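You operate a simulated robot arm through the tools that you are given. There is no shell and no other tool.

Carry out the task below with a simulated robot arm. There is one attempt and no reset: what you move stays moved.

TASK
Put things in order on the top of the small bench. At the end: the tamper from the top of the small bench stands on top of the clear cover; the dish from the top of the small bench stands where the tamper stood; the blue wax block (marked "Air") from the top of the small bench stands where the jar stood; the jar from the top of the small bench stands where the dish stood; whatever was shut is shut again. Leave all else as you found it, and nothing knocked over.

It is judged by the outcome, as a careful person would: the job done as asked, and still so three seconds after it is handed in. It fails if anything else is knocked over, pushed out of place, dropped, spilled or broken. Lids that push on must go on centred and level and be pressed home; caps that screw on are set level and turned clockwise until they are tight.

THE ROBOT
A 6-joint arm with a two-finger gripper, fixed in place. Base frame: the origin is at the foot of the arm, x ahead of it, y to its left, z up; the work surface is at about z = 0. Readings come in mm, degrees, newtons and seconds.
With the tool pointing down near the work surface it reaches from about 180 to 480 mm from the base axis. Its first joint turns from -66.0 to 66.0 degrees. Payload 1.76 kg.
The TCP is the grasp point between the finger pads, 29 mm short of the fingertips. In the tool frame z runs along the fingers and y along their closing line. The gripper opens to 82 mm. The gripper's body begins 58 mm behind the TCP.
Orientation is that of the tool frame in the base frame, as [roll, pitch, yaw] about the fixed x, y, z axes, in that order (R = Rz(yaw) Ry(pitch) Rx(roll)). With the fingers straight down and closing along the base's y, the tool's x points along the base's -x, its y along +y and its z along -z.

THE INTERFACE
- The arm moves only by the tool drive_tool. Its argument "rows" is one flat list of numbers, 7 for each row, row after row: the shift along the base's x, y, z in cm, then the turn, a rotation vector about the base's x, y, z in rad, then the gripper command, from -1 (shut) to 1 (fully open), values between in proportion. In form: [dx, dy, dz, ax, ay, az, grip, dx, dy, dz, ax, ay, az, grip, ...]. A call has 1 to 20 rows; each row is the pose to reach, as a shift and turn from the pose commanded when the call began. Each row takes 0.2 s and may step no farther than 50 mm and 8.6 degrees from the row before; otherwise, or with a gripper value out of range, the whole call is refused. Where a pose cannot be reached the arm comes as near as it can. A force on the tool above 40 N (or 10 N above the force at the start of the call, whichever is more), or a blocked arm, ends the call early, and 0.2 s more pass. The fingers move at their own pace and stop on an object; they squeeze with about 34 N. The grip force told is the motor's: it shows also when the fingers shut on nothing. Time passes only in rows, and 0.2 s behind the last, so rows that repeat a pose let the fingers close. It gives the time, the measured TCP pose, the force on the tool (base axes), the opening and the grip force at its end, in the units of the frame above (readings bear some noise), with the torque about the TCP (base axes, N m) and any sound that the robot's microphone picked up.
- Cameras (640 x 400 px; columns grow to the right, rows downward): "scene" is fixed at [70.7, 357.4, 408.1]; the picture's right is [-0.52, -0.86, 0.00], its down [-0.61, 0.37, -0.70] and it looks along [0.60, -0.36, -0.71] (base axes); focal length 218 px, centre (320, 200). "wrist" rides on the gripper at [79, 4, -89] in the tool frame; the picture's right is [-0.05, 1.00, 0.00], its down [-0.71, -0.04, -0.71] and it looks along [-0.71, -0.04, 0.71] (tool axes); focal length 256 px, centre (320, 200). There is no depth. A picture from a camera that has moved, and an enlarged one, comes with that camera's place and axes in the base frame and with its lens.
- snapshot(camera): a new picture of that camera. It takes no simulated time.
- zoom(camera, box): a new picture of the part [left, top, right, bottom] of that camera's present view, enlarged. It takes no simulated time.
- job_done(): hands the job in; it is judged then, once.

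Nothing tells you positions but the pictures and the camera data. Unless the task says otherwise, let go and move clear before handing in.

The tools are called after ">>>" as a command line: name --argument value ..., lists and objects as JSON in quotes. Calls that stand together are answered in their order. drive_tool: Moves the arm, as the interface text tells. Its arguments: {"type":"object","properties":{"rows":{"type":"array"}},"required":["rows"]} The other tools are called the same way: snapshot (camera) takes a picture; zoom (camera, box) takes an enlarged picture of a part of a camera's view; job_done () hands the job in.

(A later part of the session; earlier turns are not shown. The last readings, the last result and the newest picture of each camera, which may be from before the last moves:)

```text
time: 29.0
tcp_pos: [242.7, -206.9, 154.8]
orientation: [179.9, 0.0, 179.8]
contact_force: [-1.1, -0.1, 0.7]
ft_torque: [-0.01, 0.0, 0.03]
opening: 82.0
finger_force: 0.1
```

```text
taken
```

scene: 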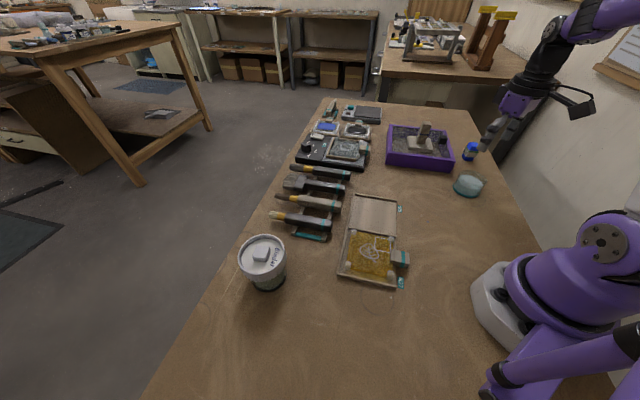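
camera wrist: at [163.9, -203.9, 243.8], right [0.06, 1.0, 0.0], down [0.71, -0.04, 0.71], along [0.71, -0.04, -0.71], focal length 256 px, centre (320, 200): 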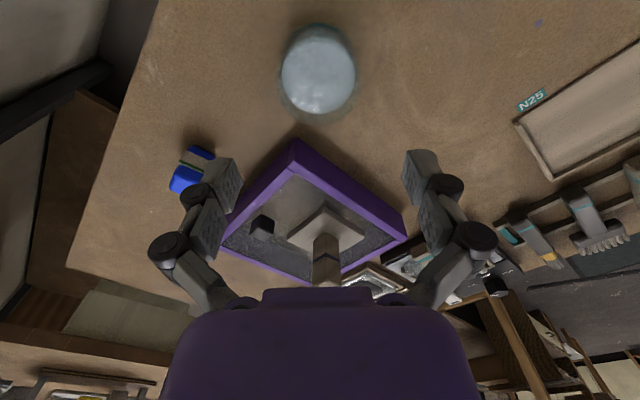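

The dish now stands at the tamper's spot. Next I'll swing over to the jar to inspect it.

>>> drive_tool --rows '[0, 4, 2, 0, 0, 0, 1, 0, 8, 4, 0, 0, 0, 1, 0, 12.5, 6, 0, 0, 0, 1, 0, 17, 8, 0, 0, 0, 1, 0, 21.5, 8, 0, 0, 0, 1, 0, 26, 8, 0, 0, 0.1, 1, 0, 30.5, 8, 0, 0, 0.2, 1, 0, 35, 8, 0, 0, 0.34, 1, 0, 39.5, 8, 0, 0, 0.48, 1, 0, 44, 8, 0, 0, 0.6, 1, 0, 46, 8, 0, 0, 0.72, 1]'

>>> snapshot --camera "wrist"

>>> zoom --camera "scene" --box '[210, 210, 320, 310]'

```text
time: 31.4
tcp_pos: [242.1, 251.4, 234.1]
orientation: [180.0, 0.0, -138.8]
contact_force: [-0.2, 1.0, 0.0]
ft_torque: [-0.01, 0.0, 0.01]
opening: 82.2
finger_force: 0.0
```

```text
taken
camera wrist: at [179.8, 202.5, 324.0], right [-0.62, 0.79, 0.0], down [0.56, 0.44, 0.71], along [0.56, 0.44, -0.71], focal length 256 px, centre (320, 200)
```

wrist: 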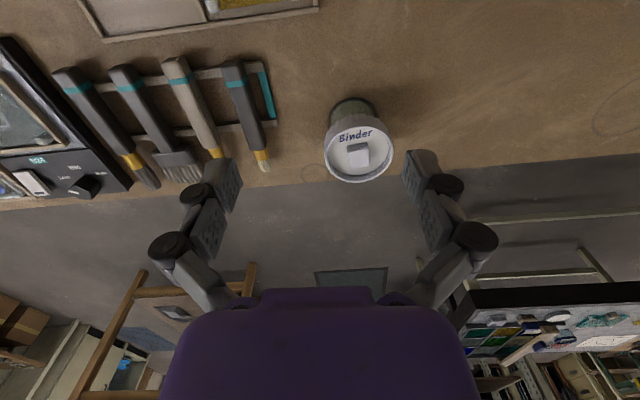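

```text
4.00 times, centred on (265, 260) of scene
camera zoom: at [70.7, 357.4, 408.1], right [-0.52, -0.86, 0.0], down [-0.61, 0.37, -0.7], along [0.6, -0.36, -0.71], focal length 871 px, centre (540, -40)
```

zoom: 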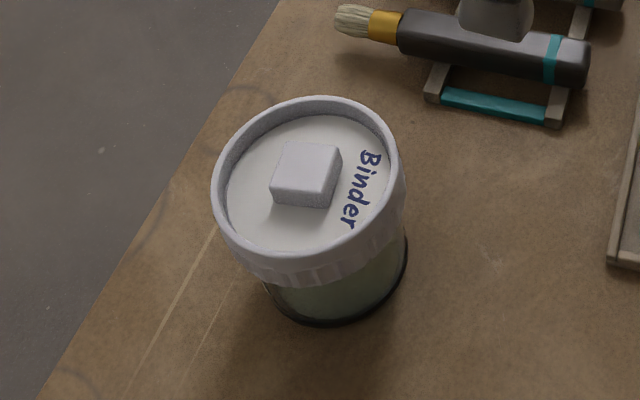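

The jar sits at about (285, 340), some 80 mm tall, with a ridged lid about 79 mm wide over a slimmer glass body. That is too wide to straddle safely from above, so I'll tilt the gripper to grip the body from the side. First I'll turn towards it and try the tilt while well clear.

>>> drive_tool --rows '[-0.7, 0.4, -1, 0, 0, 0.08, 1, -1.4, 0.8, -2, 0, 0, 0.154, 1, -1.4, 0.8, -2, 0, 0, 0.154, 1]'

>>> drive_tool --rows '[0, 0, -1, 0.1, -0.083, 0, 1, 0, 0, -2, 0.2, -0.166, 0, 1, 0, 0, -3, 0.3, -0.249, 0, 1, 0, 0, -4, 0.4, -0.332, 0, 1, 0, 0, -4, 0.5, -0.415, 0, 1, 0, 0, -4, 0.5, -0.415, 0, 1]'

>>> snapshot --camera "wrist"

>>> snapshot --camera "scene"

```text
time: 32.2
tcp_pos: [228.3, 259.2, 215.0]
orientation: [-180.0, 0.0, -130.1]
contact_force: [0.5, -0.5, -0.1]
ft_torque: [0.01, 0.0, -0.01]
opening: 81.8
finger_force: 0.1
```

```text
time: 33.6
tcp_pos: [228.8, 259.3, 175.7]
orientation: [179.7, 37.3, -130.3]
contact_force: [1.0, 0.2, 0.9]
ft_torque: [0.01, -0.02, 0.0]
opening: 82.2
finger_force: 0.1
```

```text
taken
camera wrist: at [150.5, 171.5, 197.3], right [-0.74, 0.67, 0.04], down [0.12, 0.07, 0.99], along [0.67, 0.73, -0.13], focal length 256 px, centre (320, 200)
```

wrist: 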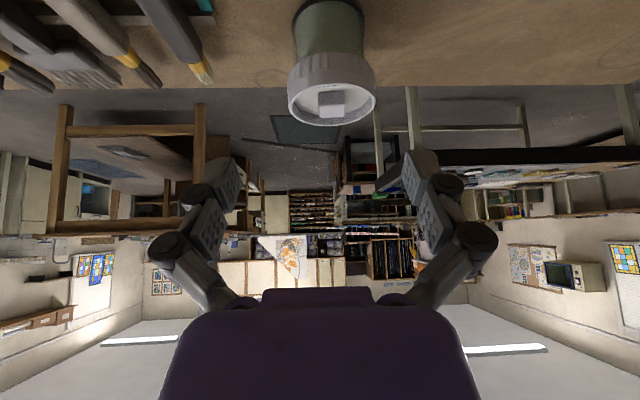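

```text
taken
```

scene: 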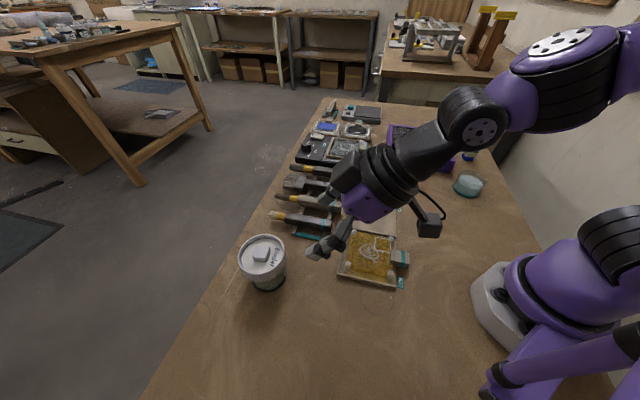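

The tilt works and gives a good side view of the jar. I'll zoom in on it.

>>> zoom --camera "wrist" --box '[250, 0, 410, 130]'

```text
3.08 times, centred on (330, 65) of wrist
camera zoom: at [150.5, 171.5, 197.3], right [-0.74, 0.67, 0.04], down [0.12, 0.07, 0.99], along [0.67, 0.73, -0.13], focal length 788 px, centre (289, 615)
```

zoom: 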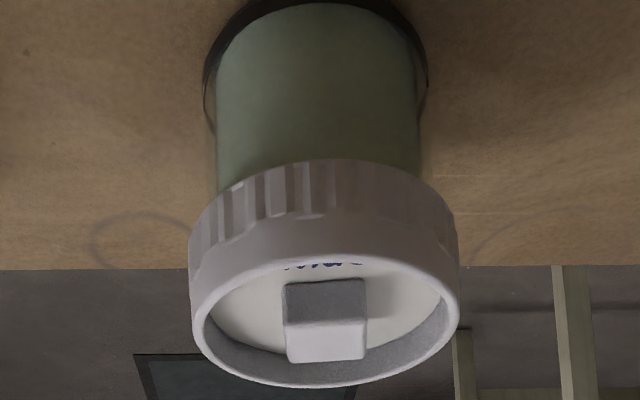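

The jar's axis is near (285.5, 339.5). The lid spans z of about 63–87 and is 79 mm wide, over a body about 66–69 mm wide. I'll tilt to 60° and come down to z≈33 about 100 mm short of the jar.

>>> drive_tool --rows '[-0.2, 0.1, -2, 0.1, -0.085, 0, 1, -0.5, 0.2, -5, 0.2, -0.17, 0, 1, -0.8, 0.4, -8, 0.305, -0.257, 0, 1, -0.8, 0.4, -11, 0.305, -0.257, 0, 1, -0.8, 0.4, -11, 0.305, -0.257, 0, 1]'

>>> snapshot --camera "wrist"

>>> snapshot --camera "scene"

```text
time: 34.8
tcp_pos: [223.9, 267.0, 63.4]
orientation: [179.6, 60.0, -130.2]
contact_force: [0.2, 0.0, -0.4]
ft_torque: [0.02, 0.02, 0.01]
opening: 82.0
finger_force: 0.0
out of reach, approached as far as the arm can: row 3, 4, 5
```

```text
taken
camera wrist: at [146.2, 179.4, 38.6], right [-0.75, 0.66, 0.05], down [-0.14, -0.23, 0.96], along [0.65, 0.72, 0.26], focal length 256 px, centre (320, 200)
```

wrist: 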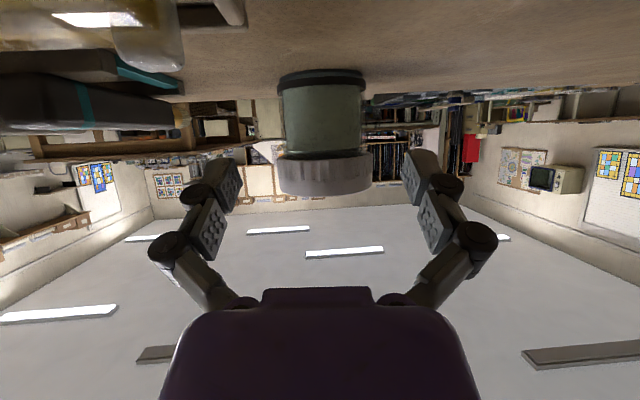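

```text
taken
```

scene: 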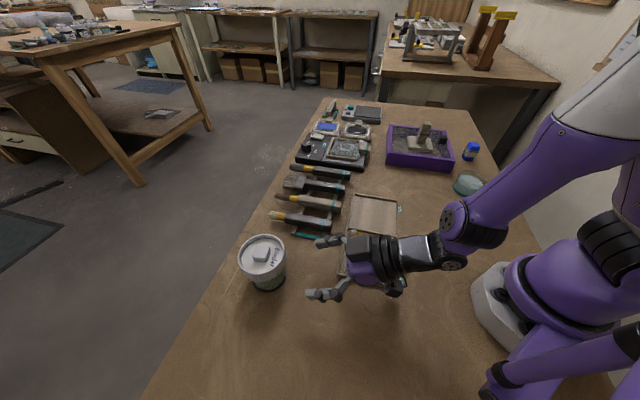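

With this tilt the wrist camera hangs below the gripper, too close to the tray, so I need the gripper turned half round so the camera is on top. I'll back up, bring the tool upright and test the half turn.

>>> drive_tool --rows '[0, 0, 3, 0, 0, 0, 1, 0, 0, 6, -0.05, 0.043, 0, 1, 0, 0, 9, -0.15, 0.128, 0, 1, 0, 0, 11, -0.25, 0.213, 0, 1, 0, 0, 13, -0.35, 0.3, 0, 1, 0, 0, 15, -0.45, 0.38, 0, 1, 0, 0, 16, -0.55, 0.465, 0, 1, 0, 0, 16, -0.65, 0.55, 0, 1, 0, 0, 16, -0.75, 0.635, 0, 1, 0, 0, 16, -0.8, 0.677, 0, 1]'

```text
time: 37.0
tcp_pos: [223.8, 265.9, 223.9]
orientation: [179.6, 0.1, -130.2]
contact_force: [-0.4, 1.0, -1.0]
ft_torque: [0.0, -0.01, -0.01]
opening: 82.0
finger_force: 0.0
out of reach, approached as far as the arm can: row 1
```

>>> drive_tool --rows '[0, 0, 0, 0, 0, 0.145, 1, 0, 0, 0, 0, 0, 0.29, 1, 0, 0, 0, 0, 0, 0.435, 1, 0, 0, 0, 0, 0, 0.58, 1, 0, 0, 0, 0, 0, 0.725, 1, 0, 0, 0, 0, 0, 0.87, 1, 0, 0, 0, 0, 0, 1.015, 1, 0, 0, 0, 0, 0, 1.16, 1, 0, 0, 0, 0, 0, 1.305, 1, 0, 0, 0, 0, 0, 1.45, 1, 0, 0, 0, 0, 0, 1.595, 1, 0, 0, 0, 0, 0, 1.74, 1, 0, 0, 0, 0, 0, 1.885, 1, 0, 0, 0, 0, 0, 2.03, 1, 0, 0, 0, 0, 0, 2.175, 1, 0, 0, 0, 0, 0, 2.32, 1, 0, 0, 0, 0, 0, 2.465, 1, 0, 0, 0, 0, 0, 2.61, 1, 0, 0, 0, 0, 0, 2.755, 1, 0, 0, 0, 0, 0, 2.9, 1]'

>>> snapshot --camera "wrist"

>>> snapshot --camera "scene"

```text
time: 41.2
tcp_pos: [224.9, 267.1, 222.8]
orientation: [179.6, 0.0, 36.1]
contact_force: [-0.2, 0.0, 0.1]
ft_torque: [0.0, 0.02, 0.01]
opening: 82.3
finger_force: 0.1
```

```text
taken
camera wrist: at [290.9, 310.7, 312.6], right [0.54, -0.84, 0.01], down [-0.6, -0.38, 0.71], along [-0.59, -0.39, -0.71], focal length 256 px, centre (320, 200)
```

wrist: 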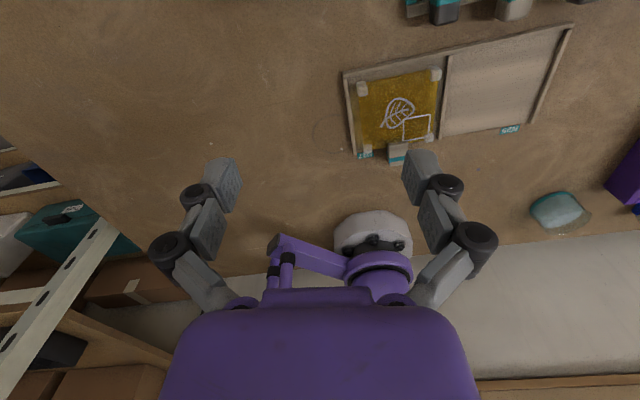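

```text
taken
```

scene: 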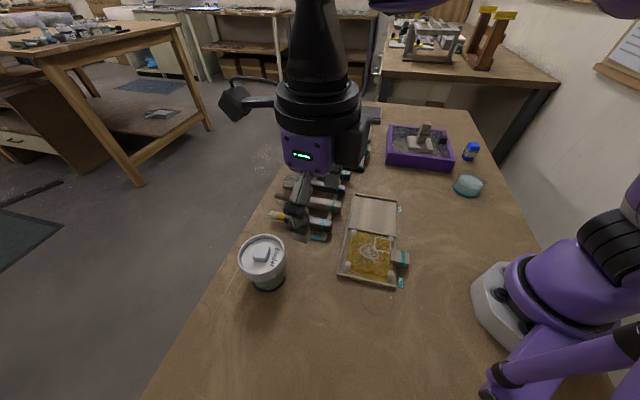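

The half turn works. Now I'll finish the yaw and tilt outward with the camera on top.

>>> drive_tool --rows '[0, 0, 0, 0, 0, 0.12, 1, 0, 0, 0, 0, 0, 0.239, 1, 0, 0, 0, 0, 0, 0.239, 1]'

>>> drive_tool --rows '[0, 0, -1, 0.1, -0.0845, 0, 1, 0, 0, -2, 0.2, -0.169, 0, 1, 0, 0, -3, 0.3, -0.2535, 0, 1, 0, 0, -4.5, 0.4, -0.338, 0, 1, 0, 0, -6, 0.5, -0.4225, 0, 1, 0, 0, -7.5, 0.6, -0.507, 0, 1, 0, 0, -9, 0.7, -0.5915, 0, 1, 0, 0, -10.5, 0.8, -0.676, 0, 1, 0, 0, -10.5, 0.8, -0.676, 0, 1]'

>>> snapshot --camera "wrist"

>>> snapshot --camera "scene"

```text
time: 42.0
tcp_pos: [221.1, 277.6, 229.0]
orientation: [-178.8, 0.4, 49.6]
contact_force: [-0.5, 1.3, 0.4]
ft_torque: [-0.01, -0.04, -0.03]
opening: 82.0
finger_force: 0.0
out of reach, approached as far as the arm can: row 2, 3
```

```text
time: 44.0
tcp_pos: [219.2, 277.2, 117.0]
orientation: [179.9, -60.1, 49.2]
contact_force: [0.4, -0.3, -0.7]
ft_torque: [-0.04, -0.01, 0.01]
opening: 82.1
finger_force: 0.1
out of reach, approached as far as the arm can: row 1, 2, 3, 4, 5, 6, 7, 8, 9
```

```text
taken
camera wrist: at [198.6, 245.9, 229.6], right [0.74, -0.67, -0.05], down [-0.66, -0.71, -0.26], along [0.14, 0.22, -0.97], focal length 256 px, centre (320, 200)
```

wrist: 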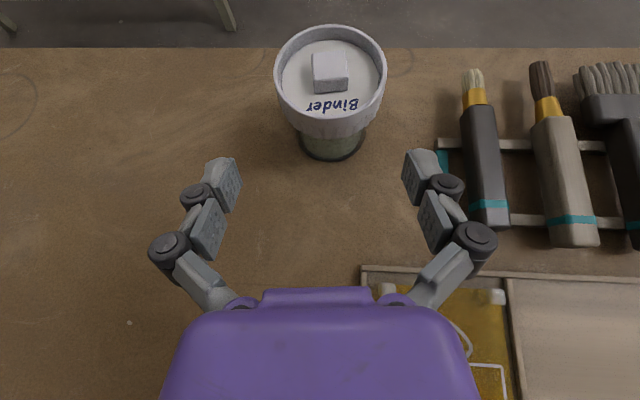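

```text
taken
```

scene: 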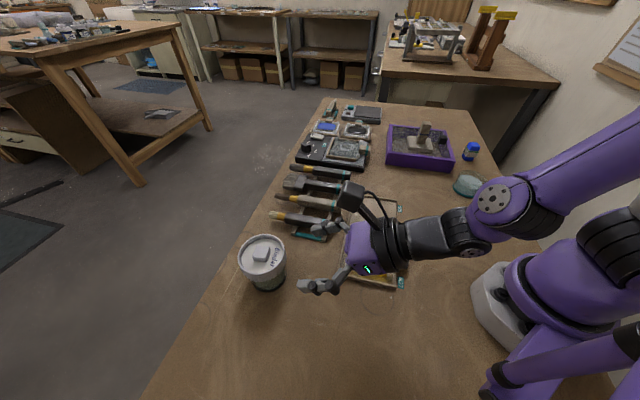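

The jar lies about 92 mm ahead and 8 mm to the side of the grasp point. I'll shift sideways, lower to z≈33, then check before moving in.

>>> drive_tool --rows '[0.3, -0.25, -1.5, 0, 0, 0, 1, 0.6, -0.5, -3.5, 0, 0, 0, 1, 0.6, -0.5, -5.5, 0, 0, 0, 1, 0.6, -0.5, -7, 0, 0, 0, 1, 0.6, -0.5, -8.2, 0, 0, 0, 1, 0.6, -0.5, -8.2, 0, 0, 0, 1]'

>>> snapshot --camera "wrist"

>>> snapshot --camera "scene"

```text
time: 45.4
tcp_pos: [227.1, 271.9, 34.4]
orientation: [179.8, -60.0, 49.3]
contact_force: [-0.2, 0.1, -0.1]
ft_torque: [0.01, 0.03, -0.01]
opening: 82.0
finger_force: 0.1
out of reach, approached as far as the arm can: row 2
```

```text
taken
camera wrist: at [204.9, 241.5, 147.7], right [0.74, -0.67, -0.05], down [-0.66, -0.71, -0.26], along [0.14, 0.22, -0.97], focal length 256 px, centre (320, 200)
```

wrist: 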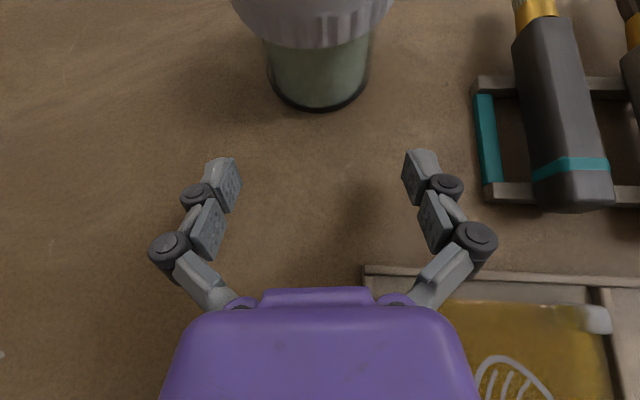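

```text
taken
```

scene: 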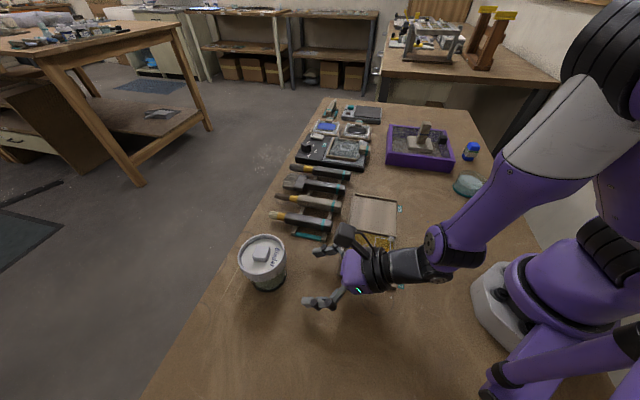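

Lateral offset is about -2 mm and the axis about 95 mm ahead. I'll advance part way and check again.

>>> drive_tool --rows '[0.5, 0.9, 0, 0, 0, 0, 1, 1.4, 2.1, 0, 0, 0, 0, 1, 2.5, 3.3, 0, 0, 0, 0, 1, 3.4, 4.3, 0, 0, 0, 0, 1, 3.4, 4.3, 0, 0, 0, 0, 1]'

>>> snapshot --camera "wrist"

>>> zoom --camera "scene" --box '[220, 210, 420, 330]'

```text
time: 46.6
tcp_pos: [255.3, 318.0, 35.9]
orientation: [179.8, -60.0, 49.1]
contact_force: [0.7, -0.1, 0.7]
ft_torque: [0.01, 0.02, 0.02]
opening: 82.1
finger_force: 0.1
out of reach, approached as far as the arm can: row 4, 5
```

```text
taken
camera wrist: at [234.3, 287.3, 148.3], right [0.74, -0.67, -0.04], down [-0.66, -0.71, -0.26], along [0.14, 0.22, -0.97], focal length 256 px, centre (320, 200)
```

wrist: 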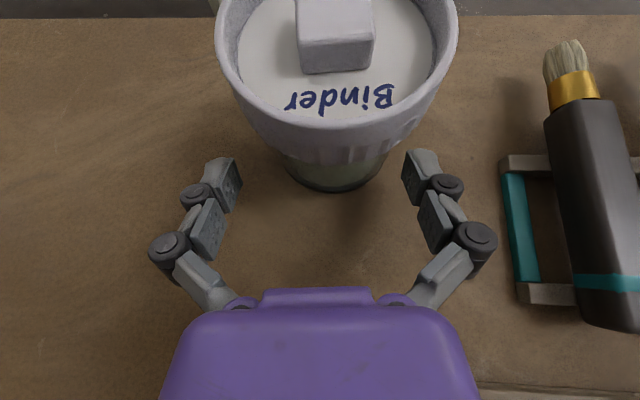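

```text
3.20 times, centred on (320, 270) of scene
camera zoom: at [70.7, 357.4, 408.1], right [-0.52, -0.86, 0.0], down [-0.61, 0.37, -0.7], along [0.6, -0.36, -0.71], focal length 697 px, centre (320, -24)
```

zoom: 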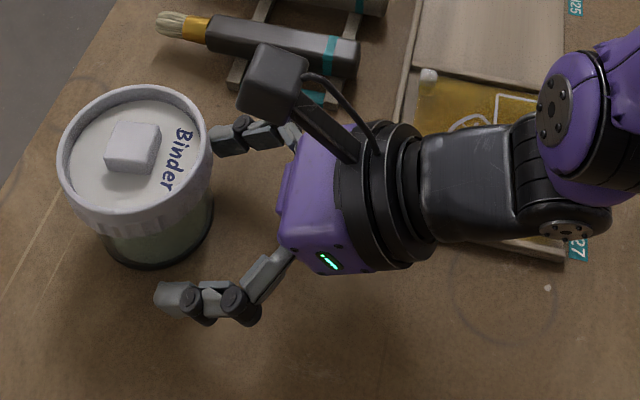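

A wrist limit stopped the last step, so I'll ease the heading a few degrees and centre sideways before advancing.

>>> drive_tool --rows '[0.2, -0.2, -0.1, 0, 0, -0.04, 1, 0.4, -0.4, -0.2, 0, 0, -0.08, 1, 0.4, -0.4, -0.2, 0, 0, -0.08, 1]'

>>> snapshot --camera "wrist"

```text
time: 47.4
tcp_pos: [258.9, 314.6, 33.0]
orientation: [180.0, -60.0, 44.8]
contact_force: [0.2, 0.8, -0.3]
ft_torque: [-0.04, 0.02, 0.02]
opening: 82.1
finger_force: 0.0
```

```text
taken
camera wrist: at [236.1, 285.0, 146.4], right [0.68, -0.73, -0.05], down [-0.71, -0.65, -0.26], along [0.16, 0.21, -0.97], focal length 256 px, centre (320, 200)
```

wrist: 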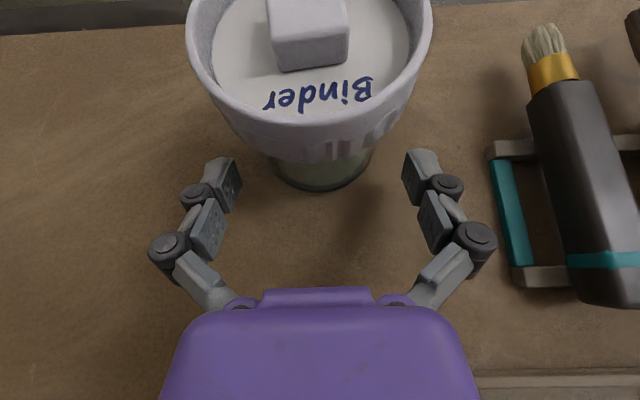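

It's centred now. I'll advance 38 mm along the heading.

>>> drive_tool --rows '[0.6, 0.6, 0, 0, 0, 0, 1, 1.3, 1.3, 0, 0, 0, 0, 1, 2.0, 2.0, 0, 0, 0, 0, 1, 2.7, 2.68, 0, 0, 0, 0, 1, 2.7, 2.68, 0, 0, 0, 0, 1]'

>>> snapshot --camera "wrist"

>>> zoom --camera "scene" --box '[210, 210, 360, 320]'

```text
time: 48.6
tcp_pos: [287.2, 341.3, 32.0]
orientation: [180.0, -59.9, 44.9]
contact_force: [0.3, 0.1, 0.8]
ft_torque: [0.03, -0.01, 0.0]
opening: 82.1
finger_force: 0.0
```

```text
taken
camera wrist: at [263.1, 311.9, 146.0], right [0.68, -0.73, -0.05], down [-0.71, -0.65, -0.26], along [0.16, 0.21, -0.97], focal length 256 px, centre (320, 200)
```

wrist: 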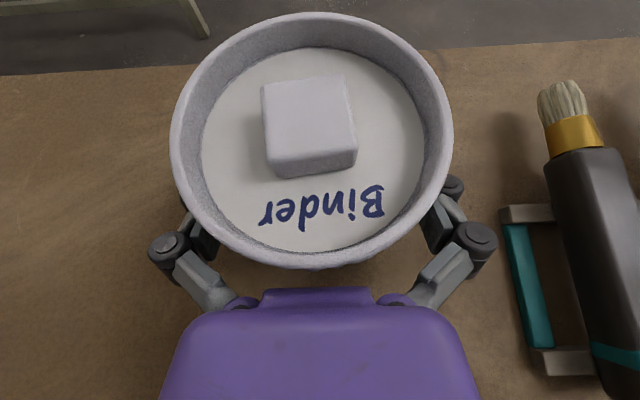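

```text
3.64 times, centred on (285, 265) of scene
camera zoom: at [70.7, 357.4, 408.1], right [-0.52, -0.86, 0.0], down [-0.61, 0.37, -0.7], along [0.6, -0.36, -0.71], focal length 792 px, centre (447, -36)
```

zoom: 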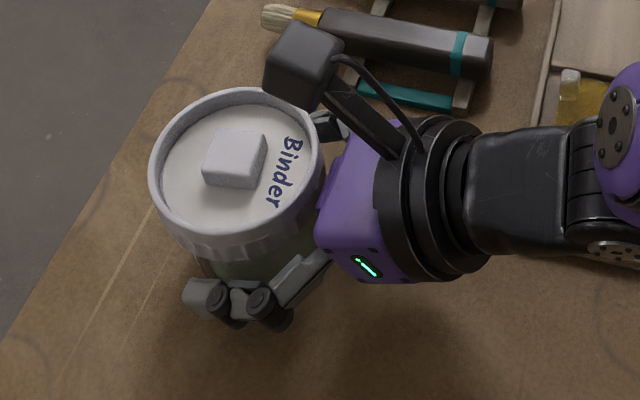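

The jar's axis is within 2 mm of the grasp point. I'll back off 4 mm for clearance and close on the body.

>>> drive_tool --rows '[-0.3, -0.3, 0, 0, 0, 0, 1, -0.3, -0.3, 0, 0, 0, 0, 0.8, -0.3, -0.3, 0, 0, 0, 0, 0.65, -0.3, -0.3, 0, 0, 0, 0, 0.5, -0.3, -0.3, 0, 0, 0, 0, 0.3, -0.3, -0.3, 0, 0, 0, 0, 0.3]'

>>> snapshot --camera "wrist"

>>> zoom --camera "scene" --box '[210, 210, 360, 320]'

```text
time: 50.0
tcp_pos: [282.3, 339.3, 32.8]
orientation: [179.8, -60.0, 44.8]
contact_force: [-3.9, -1.3, 5.4]
ft_torque: [-0.07, 0.01, -0.06]
opening: 66.6
finger_force: 34.0
```

```text
taken
camera wrist: at [259.9, 309.0, 146.2], right [0.69, -0.73, -0.05], down [-0.71, -0.65, -0.26], along [0.16, 0.21, -0.96], focal length 256 px, centre (320, 200)
```

wrist: 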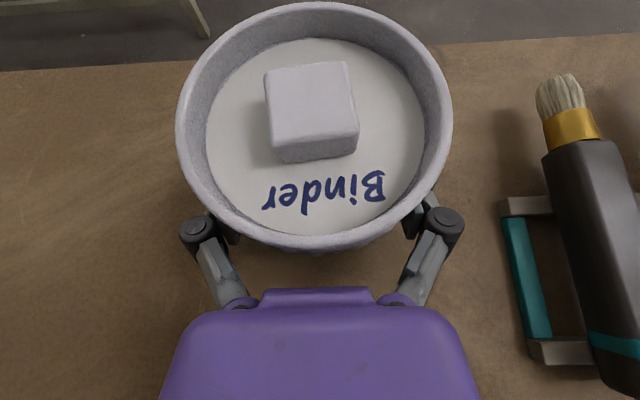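

```text
3.64 times, centred on (285, 265) of scene
camera zoom: at [70.7, 357.4, 408.2], right [-0.52, -0.86, 0.0], down [-0.61, 0.37, -0.7], along [0.6, -0.36, -0.71], focal length 792 px, centre (447, -36)
```

zoom: 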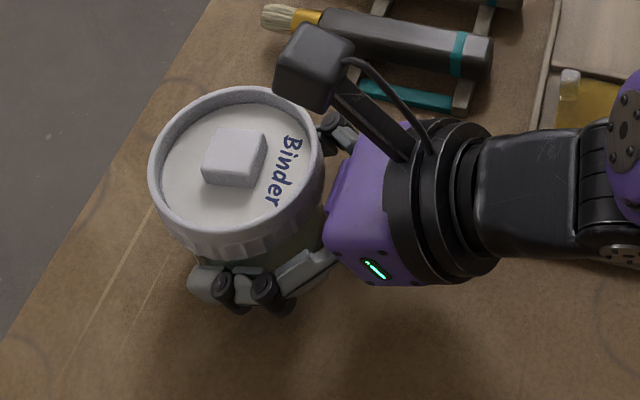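

>>> drive_tool --rows '[0, 0, 0.3, 0, 0, 0, 0.3, 0, 0, 0.8, 0, 0, 0, 0.3, 0, 0, 1.5, 0, 0, 0, 0.3, 0, 0, 2, 0, 0, 0, 0.3, 0, 0, 2, 0, 0, 0, 0.3]'

>>> zoom --camera "scene" --box '[210, 200, 360, 310]'

>>> snapshot --camera "wrist"

```text
time: 51.2
tcp_pos: [283.0, 339.4, 52.7]
orientation: [-180.0, -59.9, 44.8]
contact_force: [0.6, -0.5, -3.6]
ft_torque: [0.0, 0.03, -0.03]
opening: 66.6
finger_force: 33.9
```

```text
3.64 times, centred on (285, 255) of scene
camera zoom: at [70.7, 357.4, 408.1], right [-0.52, -0.86, 0.0], down [-0.61, 0.37, -0.7], along [0.6, -0.36, -0.71], focal length 792 px, centre (447, 0)
```

zoom: 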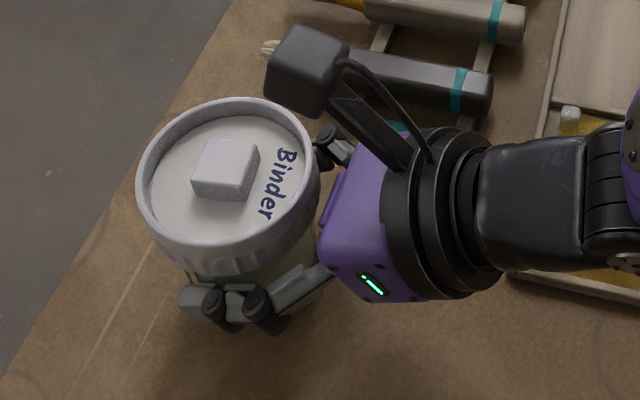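

```text
taken
camera wrist: at [260.1, 309.0, 166.5], right [0.68, -0.73, -0.05], down [-0.71, -0.65, -0.26], along [0.16, 0.21, -0.97], focal length 256 px, centre (320, 200)
```

wrist: 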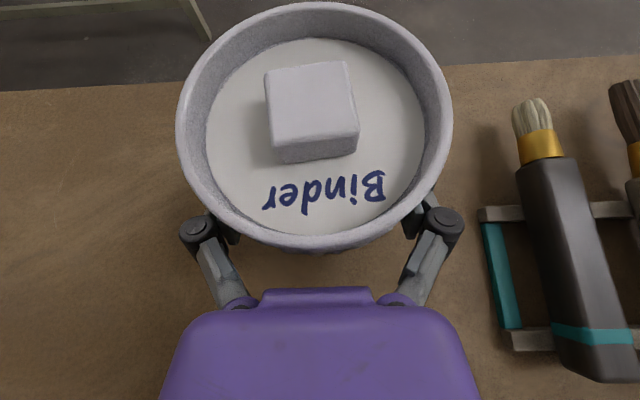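

The jar is up and level. I'll raise it further, then swing it round to the dish's old spot.

>>> drive_tool --rows '[0, 0, 1, 0, 0, 0, 0.3, 0, 0, 2.5, 0, 0, 0, 0.3, 0, 0, 4.5, 0, 0, 0, 0.3, 0, 0, 6.5, 0, 0, 0, 0.3, 0, 0, 7.7, 0, 0, 0, 0.3, 0, 0, 8, 0, 0, 0, 0.3, 0, 0, 8, 0, 0, 0, 0.3]'

>>> snapshot --camera "wrist"

```text
time: 52.8
tcp_pos: [284.0, 338.7, 133.6]
orientation: [179.9, -60.0, 44.8]
contact_force: [-0.8, 0.3, -4.3]
ft_torque: [-0.03, 0.0, -0.03]
opening: 66.4
finger_force: 34.8
```

```text
taken
camera wrist: at [260.2, 309.0, 246.7], right [0.68, -0.73, -0.05], down [-0.71, -0.65, -0.26], along [0.16, 0.21, -0.97], focal length 256 px, centre (320, 200)
```

wrist: 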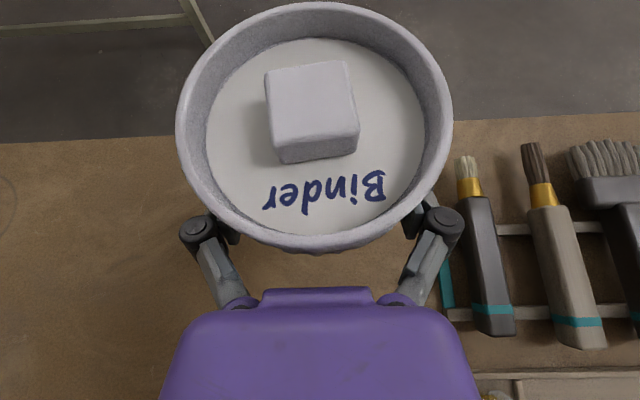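

>>> drive_tool --rows '[0.8, -0.93, 0, 0, 0, -0.027, 0.3, 2.55, -3.14, 0, 0, 0, -0.09, 0.3, 4.57, -6.14, 0, 0, 0, -0.172, 0.3, 6.49, -9.59, 0, 0, 0, -0.262, 0.3, 8.05, -13.17, 0, 0, 0, -0.353, 0.3, 9.35, -17.19, 0, 0, 0, -0.452, 0.3, 10.22, -21.26, 0, 0, 0, -0.551, 0.3, 10.64, -24.97, 0, 0, 0, -0.642, 0.3, 10.71, -28.64, 0, 0, 0, -0.732, 0.3, 10.47, -31.89, 0, 0, 0, -0.814, 0.3, 10.12, -34.37, 0, 0, 0, -0.877, 0.3, 9.91, -35.42, 0, 0, 0, -0.904, 0.3, 9.91, -35.42, 0, 0, 0, -0.904, 0.3]'

>>> snapshot --camera "wrist"

>>> snapshot --camera "scene"

```text
time: 55.6
tcp_pos: [383.1, -14.7, 132.9]
orientation: [180.0, -59.9, -7.1]
contact_force: [0.3, -0.8, -2.6]
ft_torque: [-0.01, 0.06, -0.01]
opening: 66.2
finger_force: 33.6
```

```text
taken
camera wrist: at [345.3, -14.9, 246.2], right [-0.15, -0.99, -0.05], down [-0.95, 0.16, -0.26], along [0.26, 0.01, -0.97], focal length 256 px, centre (320, 200)
```

wrist: 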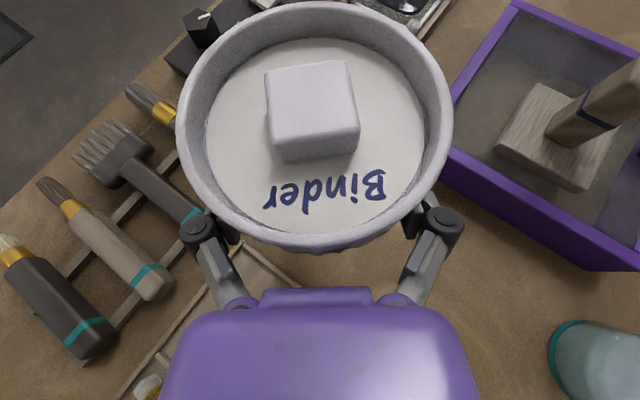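

```text
taken
```

scene: 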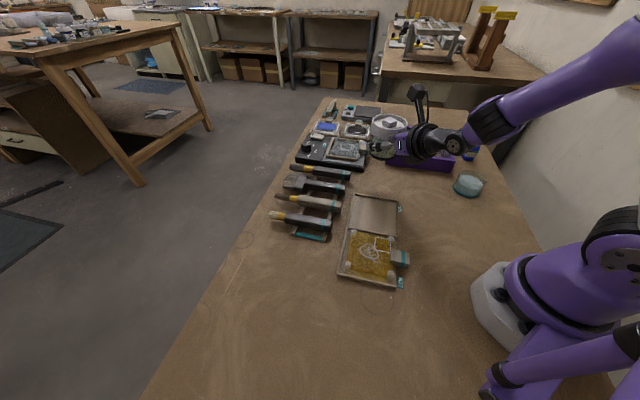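

The jar is above the old dish spot. I'll lower part way and check the clearances.

>>> drive_tool --rows '[0, 0, -1.5, 0, 0, 0, 0.3, 0, 0, -3.5, 0, 0, 0, 0.3, 0, 0, -5.5, 0, 0, 0, 0.3, 0, 0, -7, 0, 0, 0, 0.3, 0, 0, -7.5, 0, 0, 0, 0.3, 0, 0, -7.5, 0, 0, 0, 0.3]'

>>> snapshot --camera "wrist"

>>> zoom --camera "scene" --box '[320, 100, 480, 220]'

```text
time: 57.0
tcp_pos: [382.5, -15.1, 58.5]
orientation: [180.0, -60.1, -7.0]
contact_force: [-0.4, -0.2, -4.0]
ft_torque: [-0.02, 0.0, 0.0]
opening: 66.6
finger_force: 34.1
```

```text
taken
camera wrist: at [345.2, -15.3, 171.1], right [-0.15, -0.99, -0.05], down [-0.95, 0.15, -0.26], along [0.26, 0.01, -0.97], focal length 256 px, centre (320, 200)
```

wrist: 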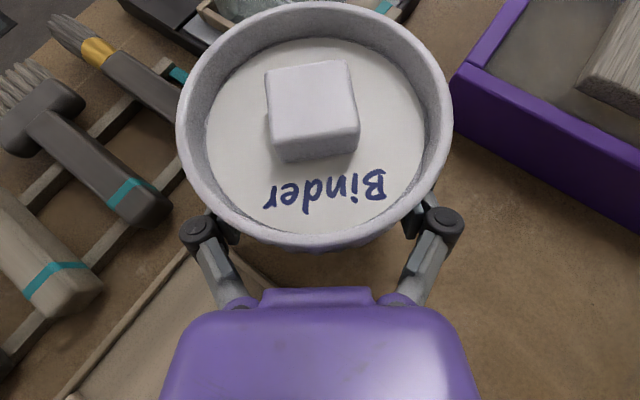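

```text
3.33 times, centred on (400, 160) of scene
camera zoom: at [70.7, 357.4, 408.1], right [-0.52, -0.86, 0.0], down [-0.61, 0.37, -0.7], along [0.6, -0.36, -0.71], focal length 726 px, centre (53, 333)
```

zoom: 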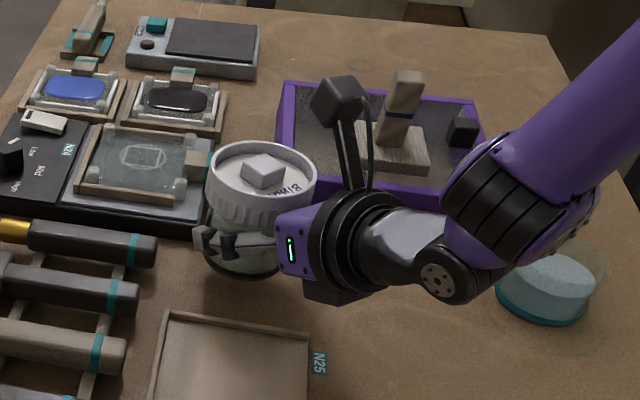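

Clearances look fine. Lowering to touch down.

>>> drive_tool --rows '[0, 0, -0.8, 0, 0, 0, 0.3, 0, 0, -1.6, 0, 0, 0, 0.3, 0, 0, -2.1, 0, 0, 0, 0.3, 0, 0, -2.4, 0, 0, 0, 0.3, 0, 0, -2.4, 0, 0, 0, 0.3]'

>>> drive_tool --rows '[0, 0, -0.07, 0, 0, 0, 0.3, 0, 0, -0.07, 0, 0, 0, 0.3]'

```text
time: 58.2
tcp_pos: [382.7, -16.0, 34.5]
orientation: [-180.0, -60.0, -7.0]
contact_force: [-0.3, 0.7, -4.4]
ft_torque: [0.0, 0.02, -0.02]
opening: 66.5
finger_force: 34.2
```

```text
time: 58.8
tcp_pos: [382.5, -15.4, 32.9]
orientation: [-180.0, -59.9, -7.1]
contact_force: [-1.4, -0.3, -1.3]
ft_torque: [-0.1, 0.03, -0.04]
opening: 66.3
finger_force: 33.9
```

>>> drive_tool --rows '[0, 0, -0.05, 0, 0, 0, 0.3, 0, 0, -0.05, 0, 0, 0, 0.3]'

>>> snapshot --camera "wrist"

```text
time: 59.4
tcp_pos: [382.8, -15.8, 34.0]
orientation: [179.9, -60.1, -7.0]
contact_force: [-7.4, 1.1, 12.3]
ft_torque: [-0.38, 0.34, -0.17]
opening: 66.6
finger_force: 34.0
```

```text
taken
camera wrist: at [345.4, -15.3, 146.3], right [-0.15, -0.99, -0.05], down [-0.95, 0.15, -0.26], along [0.26, 0.01, -0.96], focal length 256 px, centre (320, 200)
```

wrist: 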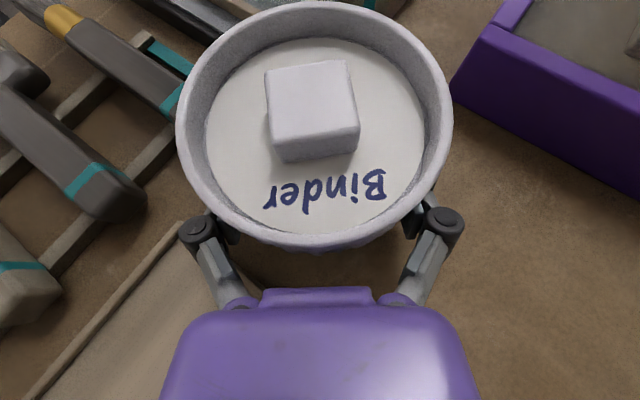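

Touchdown confirmed. I'll open just enough to release and check.

>>> drive_tool --rows '[0, 0, 0.03, 0, 0, 0, 0.62, 0, 0, 0.03, 0, 0, 0, 0.68, 0, 0, 0.03, 0, 0, 0, 0.75, 0, 0, 0.03, 0, 0, 0, 0.8, 0, 0, 0.03, 0, 0, 0, 0.8]'

>>> snapshot --camera "wrist"

>>> zoom --camera "scene" --box '[320, 130, 440, 220]'

```text
time: 60.6
tcp_pos: [382.6, -15.7, 33.2]
orientation: [180.0, -60.0, -7.0]
contact_force: [-0.9, 0.0, 0.7]
ft_torque: [0.01, -0.01, 0.01]
opening: 73.9
finger_force: 0.1
```

```text
taken
camera wrist: at [345.3, -15.3, 146.2], right [-0.15, -0.99, -0.05], down [-0.95, 0.15, -0.26], along [0.26, 0.01, -0.97], focal length 256 px, centre (320, 200)
```

wrist: 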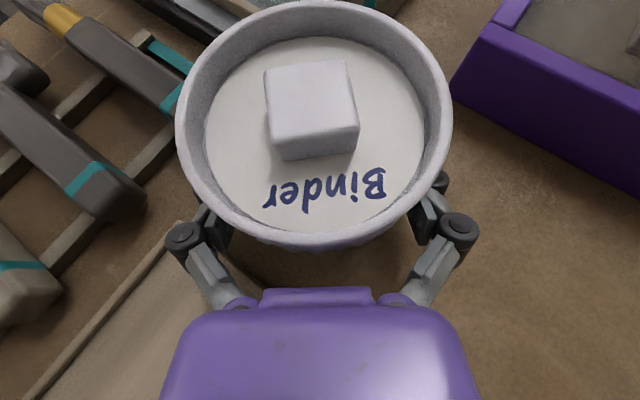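

```text
4.44 times, centred on (380, 175) of scene
camera zoom: at [70.7, 357.4, 408.1], right [-0.52, -0.86, 0.0], down [-0.61, 0.37, -0.7], along [0.6, -0.36, -0.71], focal length 968 px, centre (53, 311)
```

zoom: 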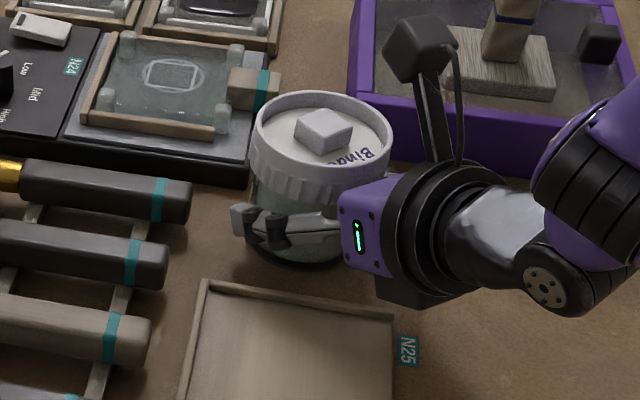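

The jar is free. I'll back out along the heading.

>>> drive_tool --rows '[-0.8, 0.1, 0, 0, 0, 0, 0.8, -1.6, 0.2, 0, 0, 0, 0, 0.82, -2.4, 0.29, 0, 0, 0, 0, 0.85, -3.2, 0.39, 0, 0, 0, 0, 0.9, -3.2, 0.39, 0, 0, 0, 0, 0.9]'

>>> snapshot --camera "wrist"

>>> zoom --camera "scene" --box '[320, 130, 480, 240]'

```text
time: 61.8
tcp_pos: [350.3, -11.5, 34.0]
orientation: [180.0, -60.0, -7.0]
contact_force: [0.3, -0.7, -0.5]
ft_torque: [0.02, -0.01, -0.04]
opening: 78.0
finger_force: 0.1
```

```text
taken
camera wrist: at [312.7, -11.6, 146.4], right [-0.15, -0.99, -0.05], down [-0.95, 0.15, -0.26], along [0.26, 0.01, -0.97], focal length 256 px, centre (320, 200)
```

wrist: 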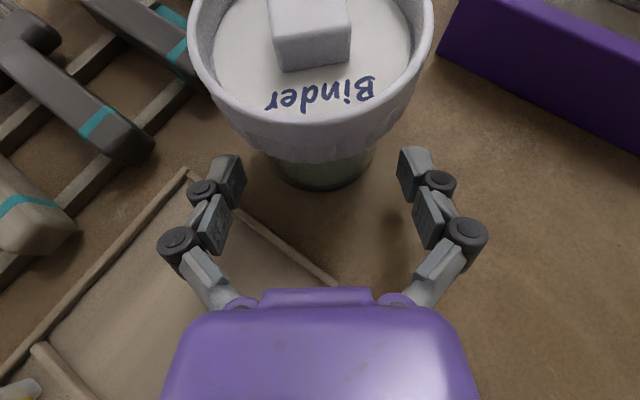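

```text
3.64 times, centred on (400, 185) of scene
camera zoom: at [70.7, 357.4, 408.1], right [-0.52, -0.86, 0.0], down [-0.61, 0.37, -0.7], along [0.6, -0.36, -0.71], focal length 792 px, centre (29, 254)
```

zoom: 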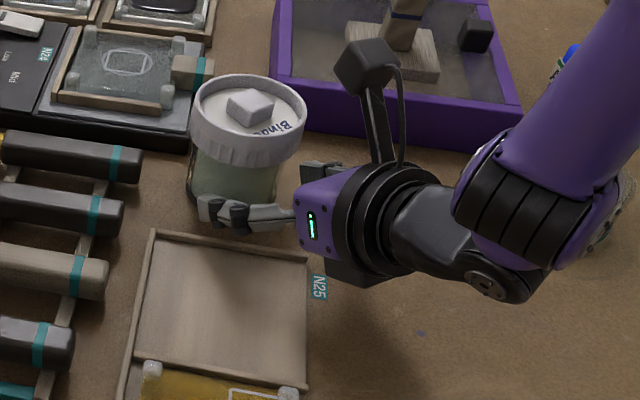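

The fingertips are nearly past the jar. I'll ease the tilt back towards vertical while retreating and rising.

>>> drive_tool --rows '[-0.5, 0.06, 0.4, 0.0171, 0.139, 0, 0.9, -1.0, 0.12, 0.9, 0.0342, 0.278, 0, 0.9, -1.6, 0.2, 1.5, 0.0512, 0.417, 0, 0.9, -2.2, 0.27, 2.2, 0.0683, 0.556, 0, 0.9, -2.8, 0.34, 3.2, 0.0854, 0.695, 0, 0.9]'

>>> snapshot --camera "wrist"

>>> zoom --camera "scene" --box '[320, 110, 480, 230]'

```text
time: 63.0
tcp_pos: [321.4, -2.6, 67.2]
orientation: [180.0, -19.9, -7.2]
contact_force: [-0.2, 0.4, -0.7]
ft_torque: [-0.04, 0.04, 0.03]
opening: 77.9
finger_force: 0.1
out of reach, approached as far as the arm can: row 5
```

```text
taken
camera wrist: at [366.1, -11.9, 176.4], right [-0.17, -0.98, -0.02], down [-0.89, 0.15, 0.43], along [-0.42, 0.09, -0.9], focal length 256 px, centre (320, 200)
```

wrist: 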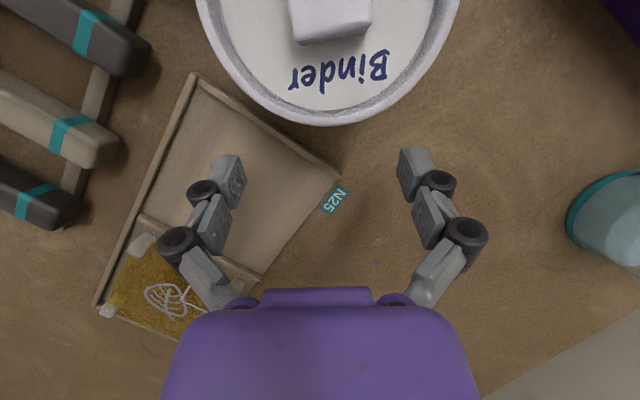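

```text
3.33 times, centred on (400, 170) of scene
camera zoom: at [70.7, 357.4, 408.1], right [-0.52, -0.86, 0.0], down [-0.61, 0.37, -0.7], along [0.6, -0.36, -0.71], focal length 726 px, centre (53, 300)
```

zoom: 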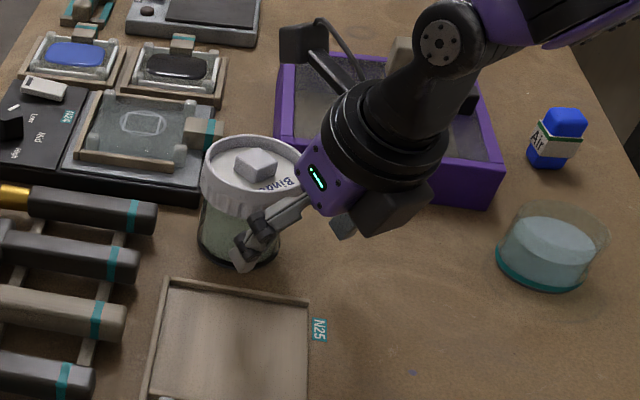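

Clear of the jar. I'll rise straight up, bring the tool upright and look at the jar's placement from above.

>>> drive_tool --rows '[0, 0, 3, 0, 0, 0, 0.9, 0, 0, 6, 0, 0, 0, 1, -0.5, 0, 9, 0.0171, 0.139, 0, 1, -1, 0, 12, 0.0342, 0.278, 0, 1, -1.5, 0, 14, 0.042, 0.347, 0, 1, -1.5, 0, 14, 0.042, 0.347, 0, 1]'

>>> snapshot --camera "scene"

>>> zoom --camera "scene" --box '[320, 130, 420, 210]'

>>> zoom --camera "scene" --box '[440, 120, 500, 200]'

```text
time: 64.4
tcp_pos: [306.5, -2.0, 207.0]
orientation: [-179.8, 0.3, -7.1]
contact_force: [-0.1, 0.0, -0.3]
ft_torque: [0.02, 0.0, 0.02]
opening: 82.0
finger_force: 0.1
out of reach, approached as far as the arm can: row 2, 3, 4
```

```text
taken
```

scene: 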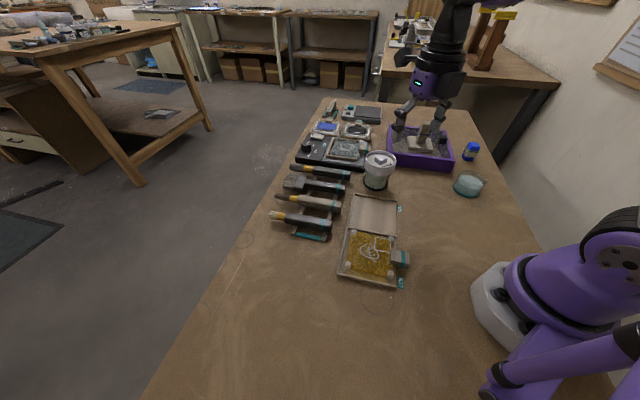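

```text
5.00 times, centred on (370, 170) of scene
camera zoom: at [70.7, 357.4, 408.1], right [-0.52, -0.86, 0.0], down [-0.61, 0.37, -0.7], along [0.6, -0.36, -0.71], focal length 1089 px, centre (70, 350)
```

zoom: 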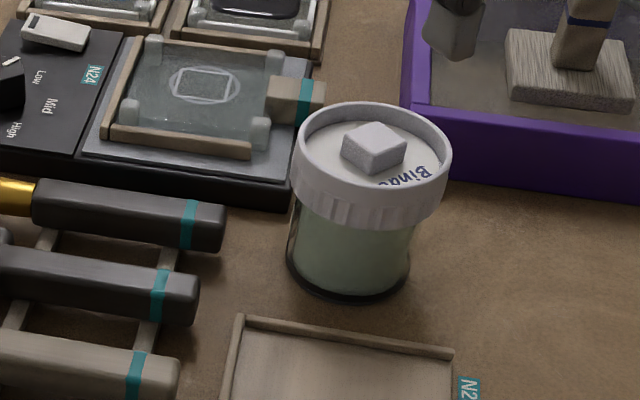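

```text
5.00 times, centred on (470, 160) of scene
camera zoom: at [70.7, 357.4, 408.1], right [-0.52, -0.86, 0.0], down [-0.61, 0.37, -0.7], along [0.6, -0.36, -0.71], focal length 1089 px, centre (-430, 400)
```

zoom: 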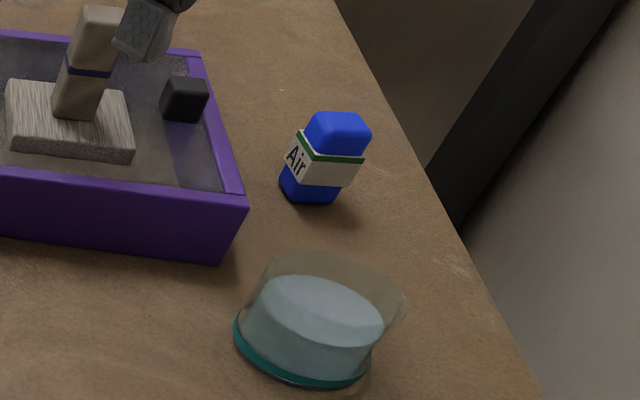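

The jar stands on the old dish spot, and the dish on the tamper's spot. Now I'll turn the wrist back the other way while swinging towards the Air block at about (331, -355).

>>> drive_tool --rows '[0, 0, 0, 0, 0, -0.147, 1, 0, 0, 0, 0, 0, -0.294, 1, 0, -0.5, 0, 0, 0, -0.441, 1, 0, -1.5, 0, 0, 0, -0.588, 1, 0, -2.5, 0, 0, 0, -0.735, 1, 0, -3.5, 0, 0, 0, -0.882, 1, -0.2, -4.7, 0, 0, 0, -1.029, 1, -0.4, -5.9, 0, 0, 0, -1.176, 1, -0.6, -7.1, 0, 0, 0, -1.323, 1, -0.8, -8.3, 0, 0, 0, -1.47, 1, -1, -9.5, 0, 0, 0, -1.617, 1, -1.2, -10.7, 0, 0, 0, -1.764, 1, -1.4, -11.9, 0, 0, 0, -1.911, 1, -1.6, -13.1, 0, 0, 0, -2.058, 1, -1.8, -14.3, 0, 0, 0, -2.205, 1, -2, -15.5, 0, 0, 0, -2.352, 1, -2, -16.7, 0, 0, 0, -2.499, 1, -2, -17.9, 0, 0, 0, -2.646, 1, -2, -19, 0, 0, 0, -2.793, 1, -2, -20, 0, 0, 0, -2.94, 1]'

```text
time: 68.6
tcp_pos: [286.6, -202.5, 205.0]
orientation: [-180.0, 0.2, -175.5]
contact_force: [1.0, 0.5, -0.3]
ft_torque: [-0.01, 0.01, -0.02]
opening: 82.1
finger_force: 0.0
```

>>> drive_tool --rows '[-0.2, -2, -0.5, 0, 0, -0.14, 1, -0.4, -4, -1, 0, 0, -0.28, 1, -0.6, -6, -1.5, 0, 0, -0.42, 1, -0.8, -7.5, -2, 0, 0, -0.56, 1, -1, -9, -2.5, 0, 0, -0.695, 1, -1, -9, -2.5, 0, 0, -0.695, 1]'

>>> snapshot --camera "wrist"

>>> snapshot --camera "scene"

```text
time: 70.0
tcp_pos: [276.3, -292.9, 180.5]
orientation: [-180.0, 0.3, 144.7]
contact_force: [-0.4, -0.3, -0.4]
ft_torque: [0.02, -0.01, 0.02]
opening: 81.9
finger_force: 0.0
```

```text
taken
camera wrist: at [214.9, -243.2, 268.8], right [0.62, 0.78, 0.0], down [0.55, -0.44, 0.71], along [0.56, -0.44, -0.7], focal length 256 px, centre (320, 200)
```

wrist: 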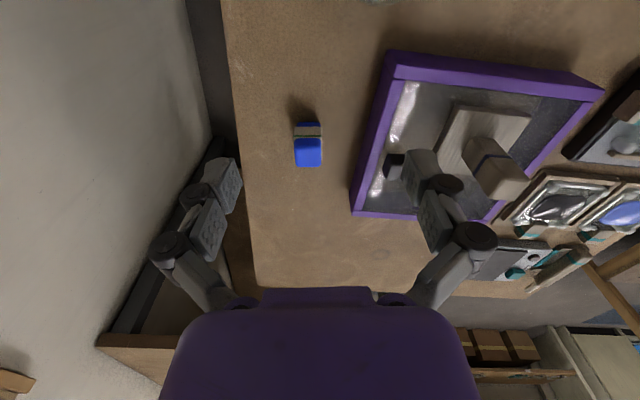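

```text
taken
```

scene: 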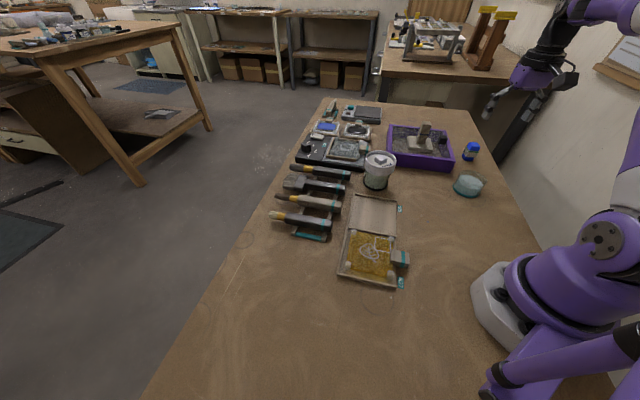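

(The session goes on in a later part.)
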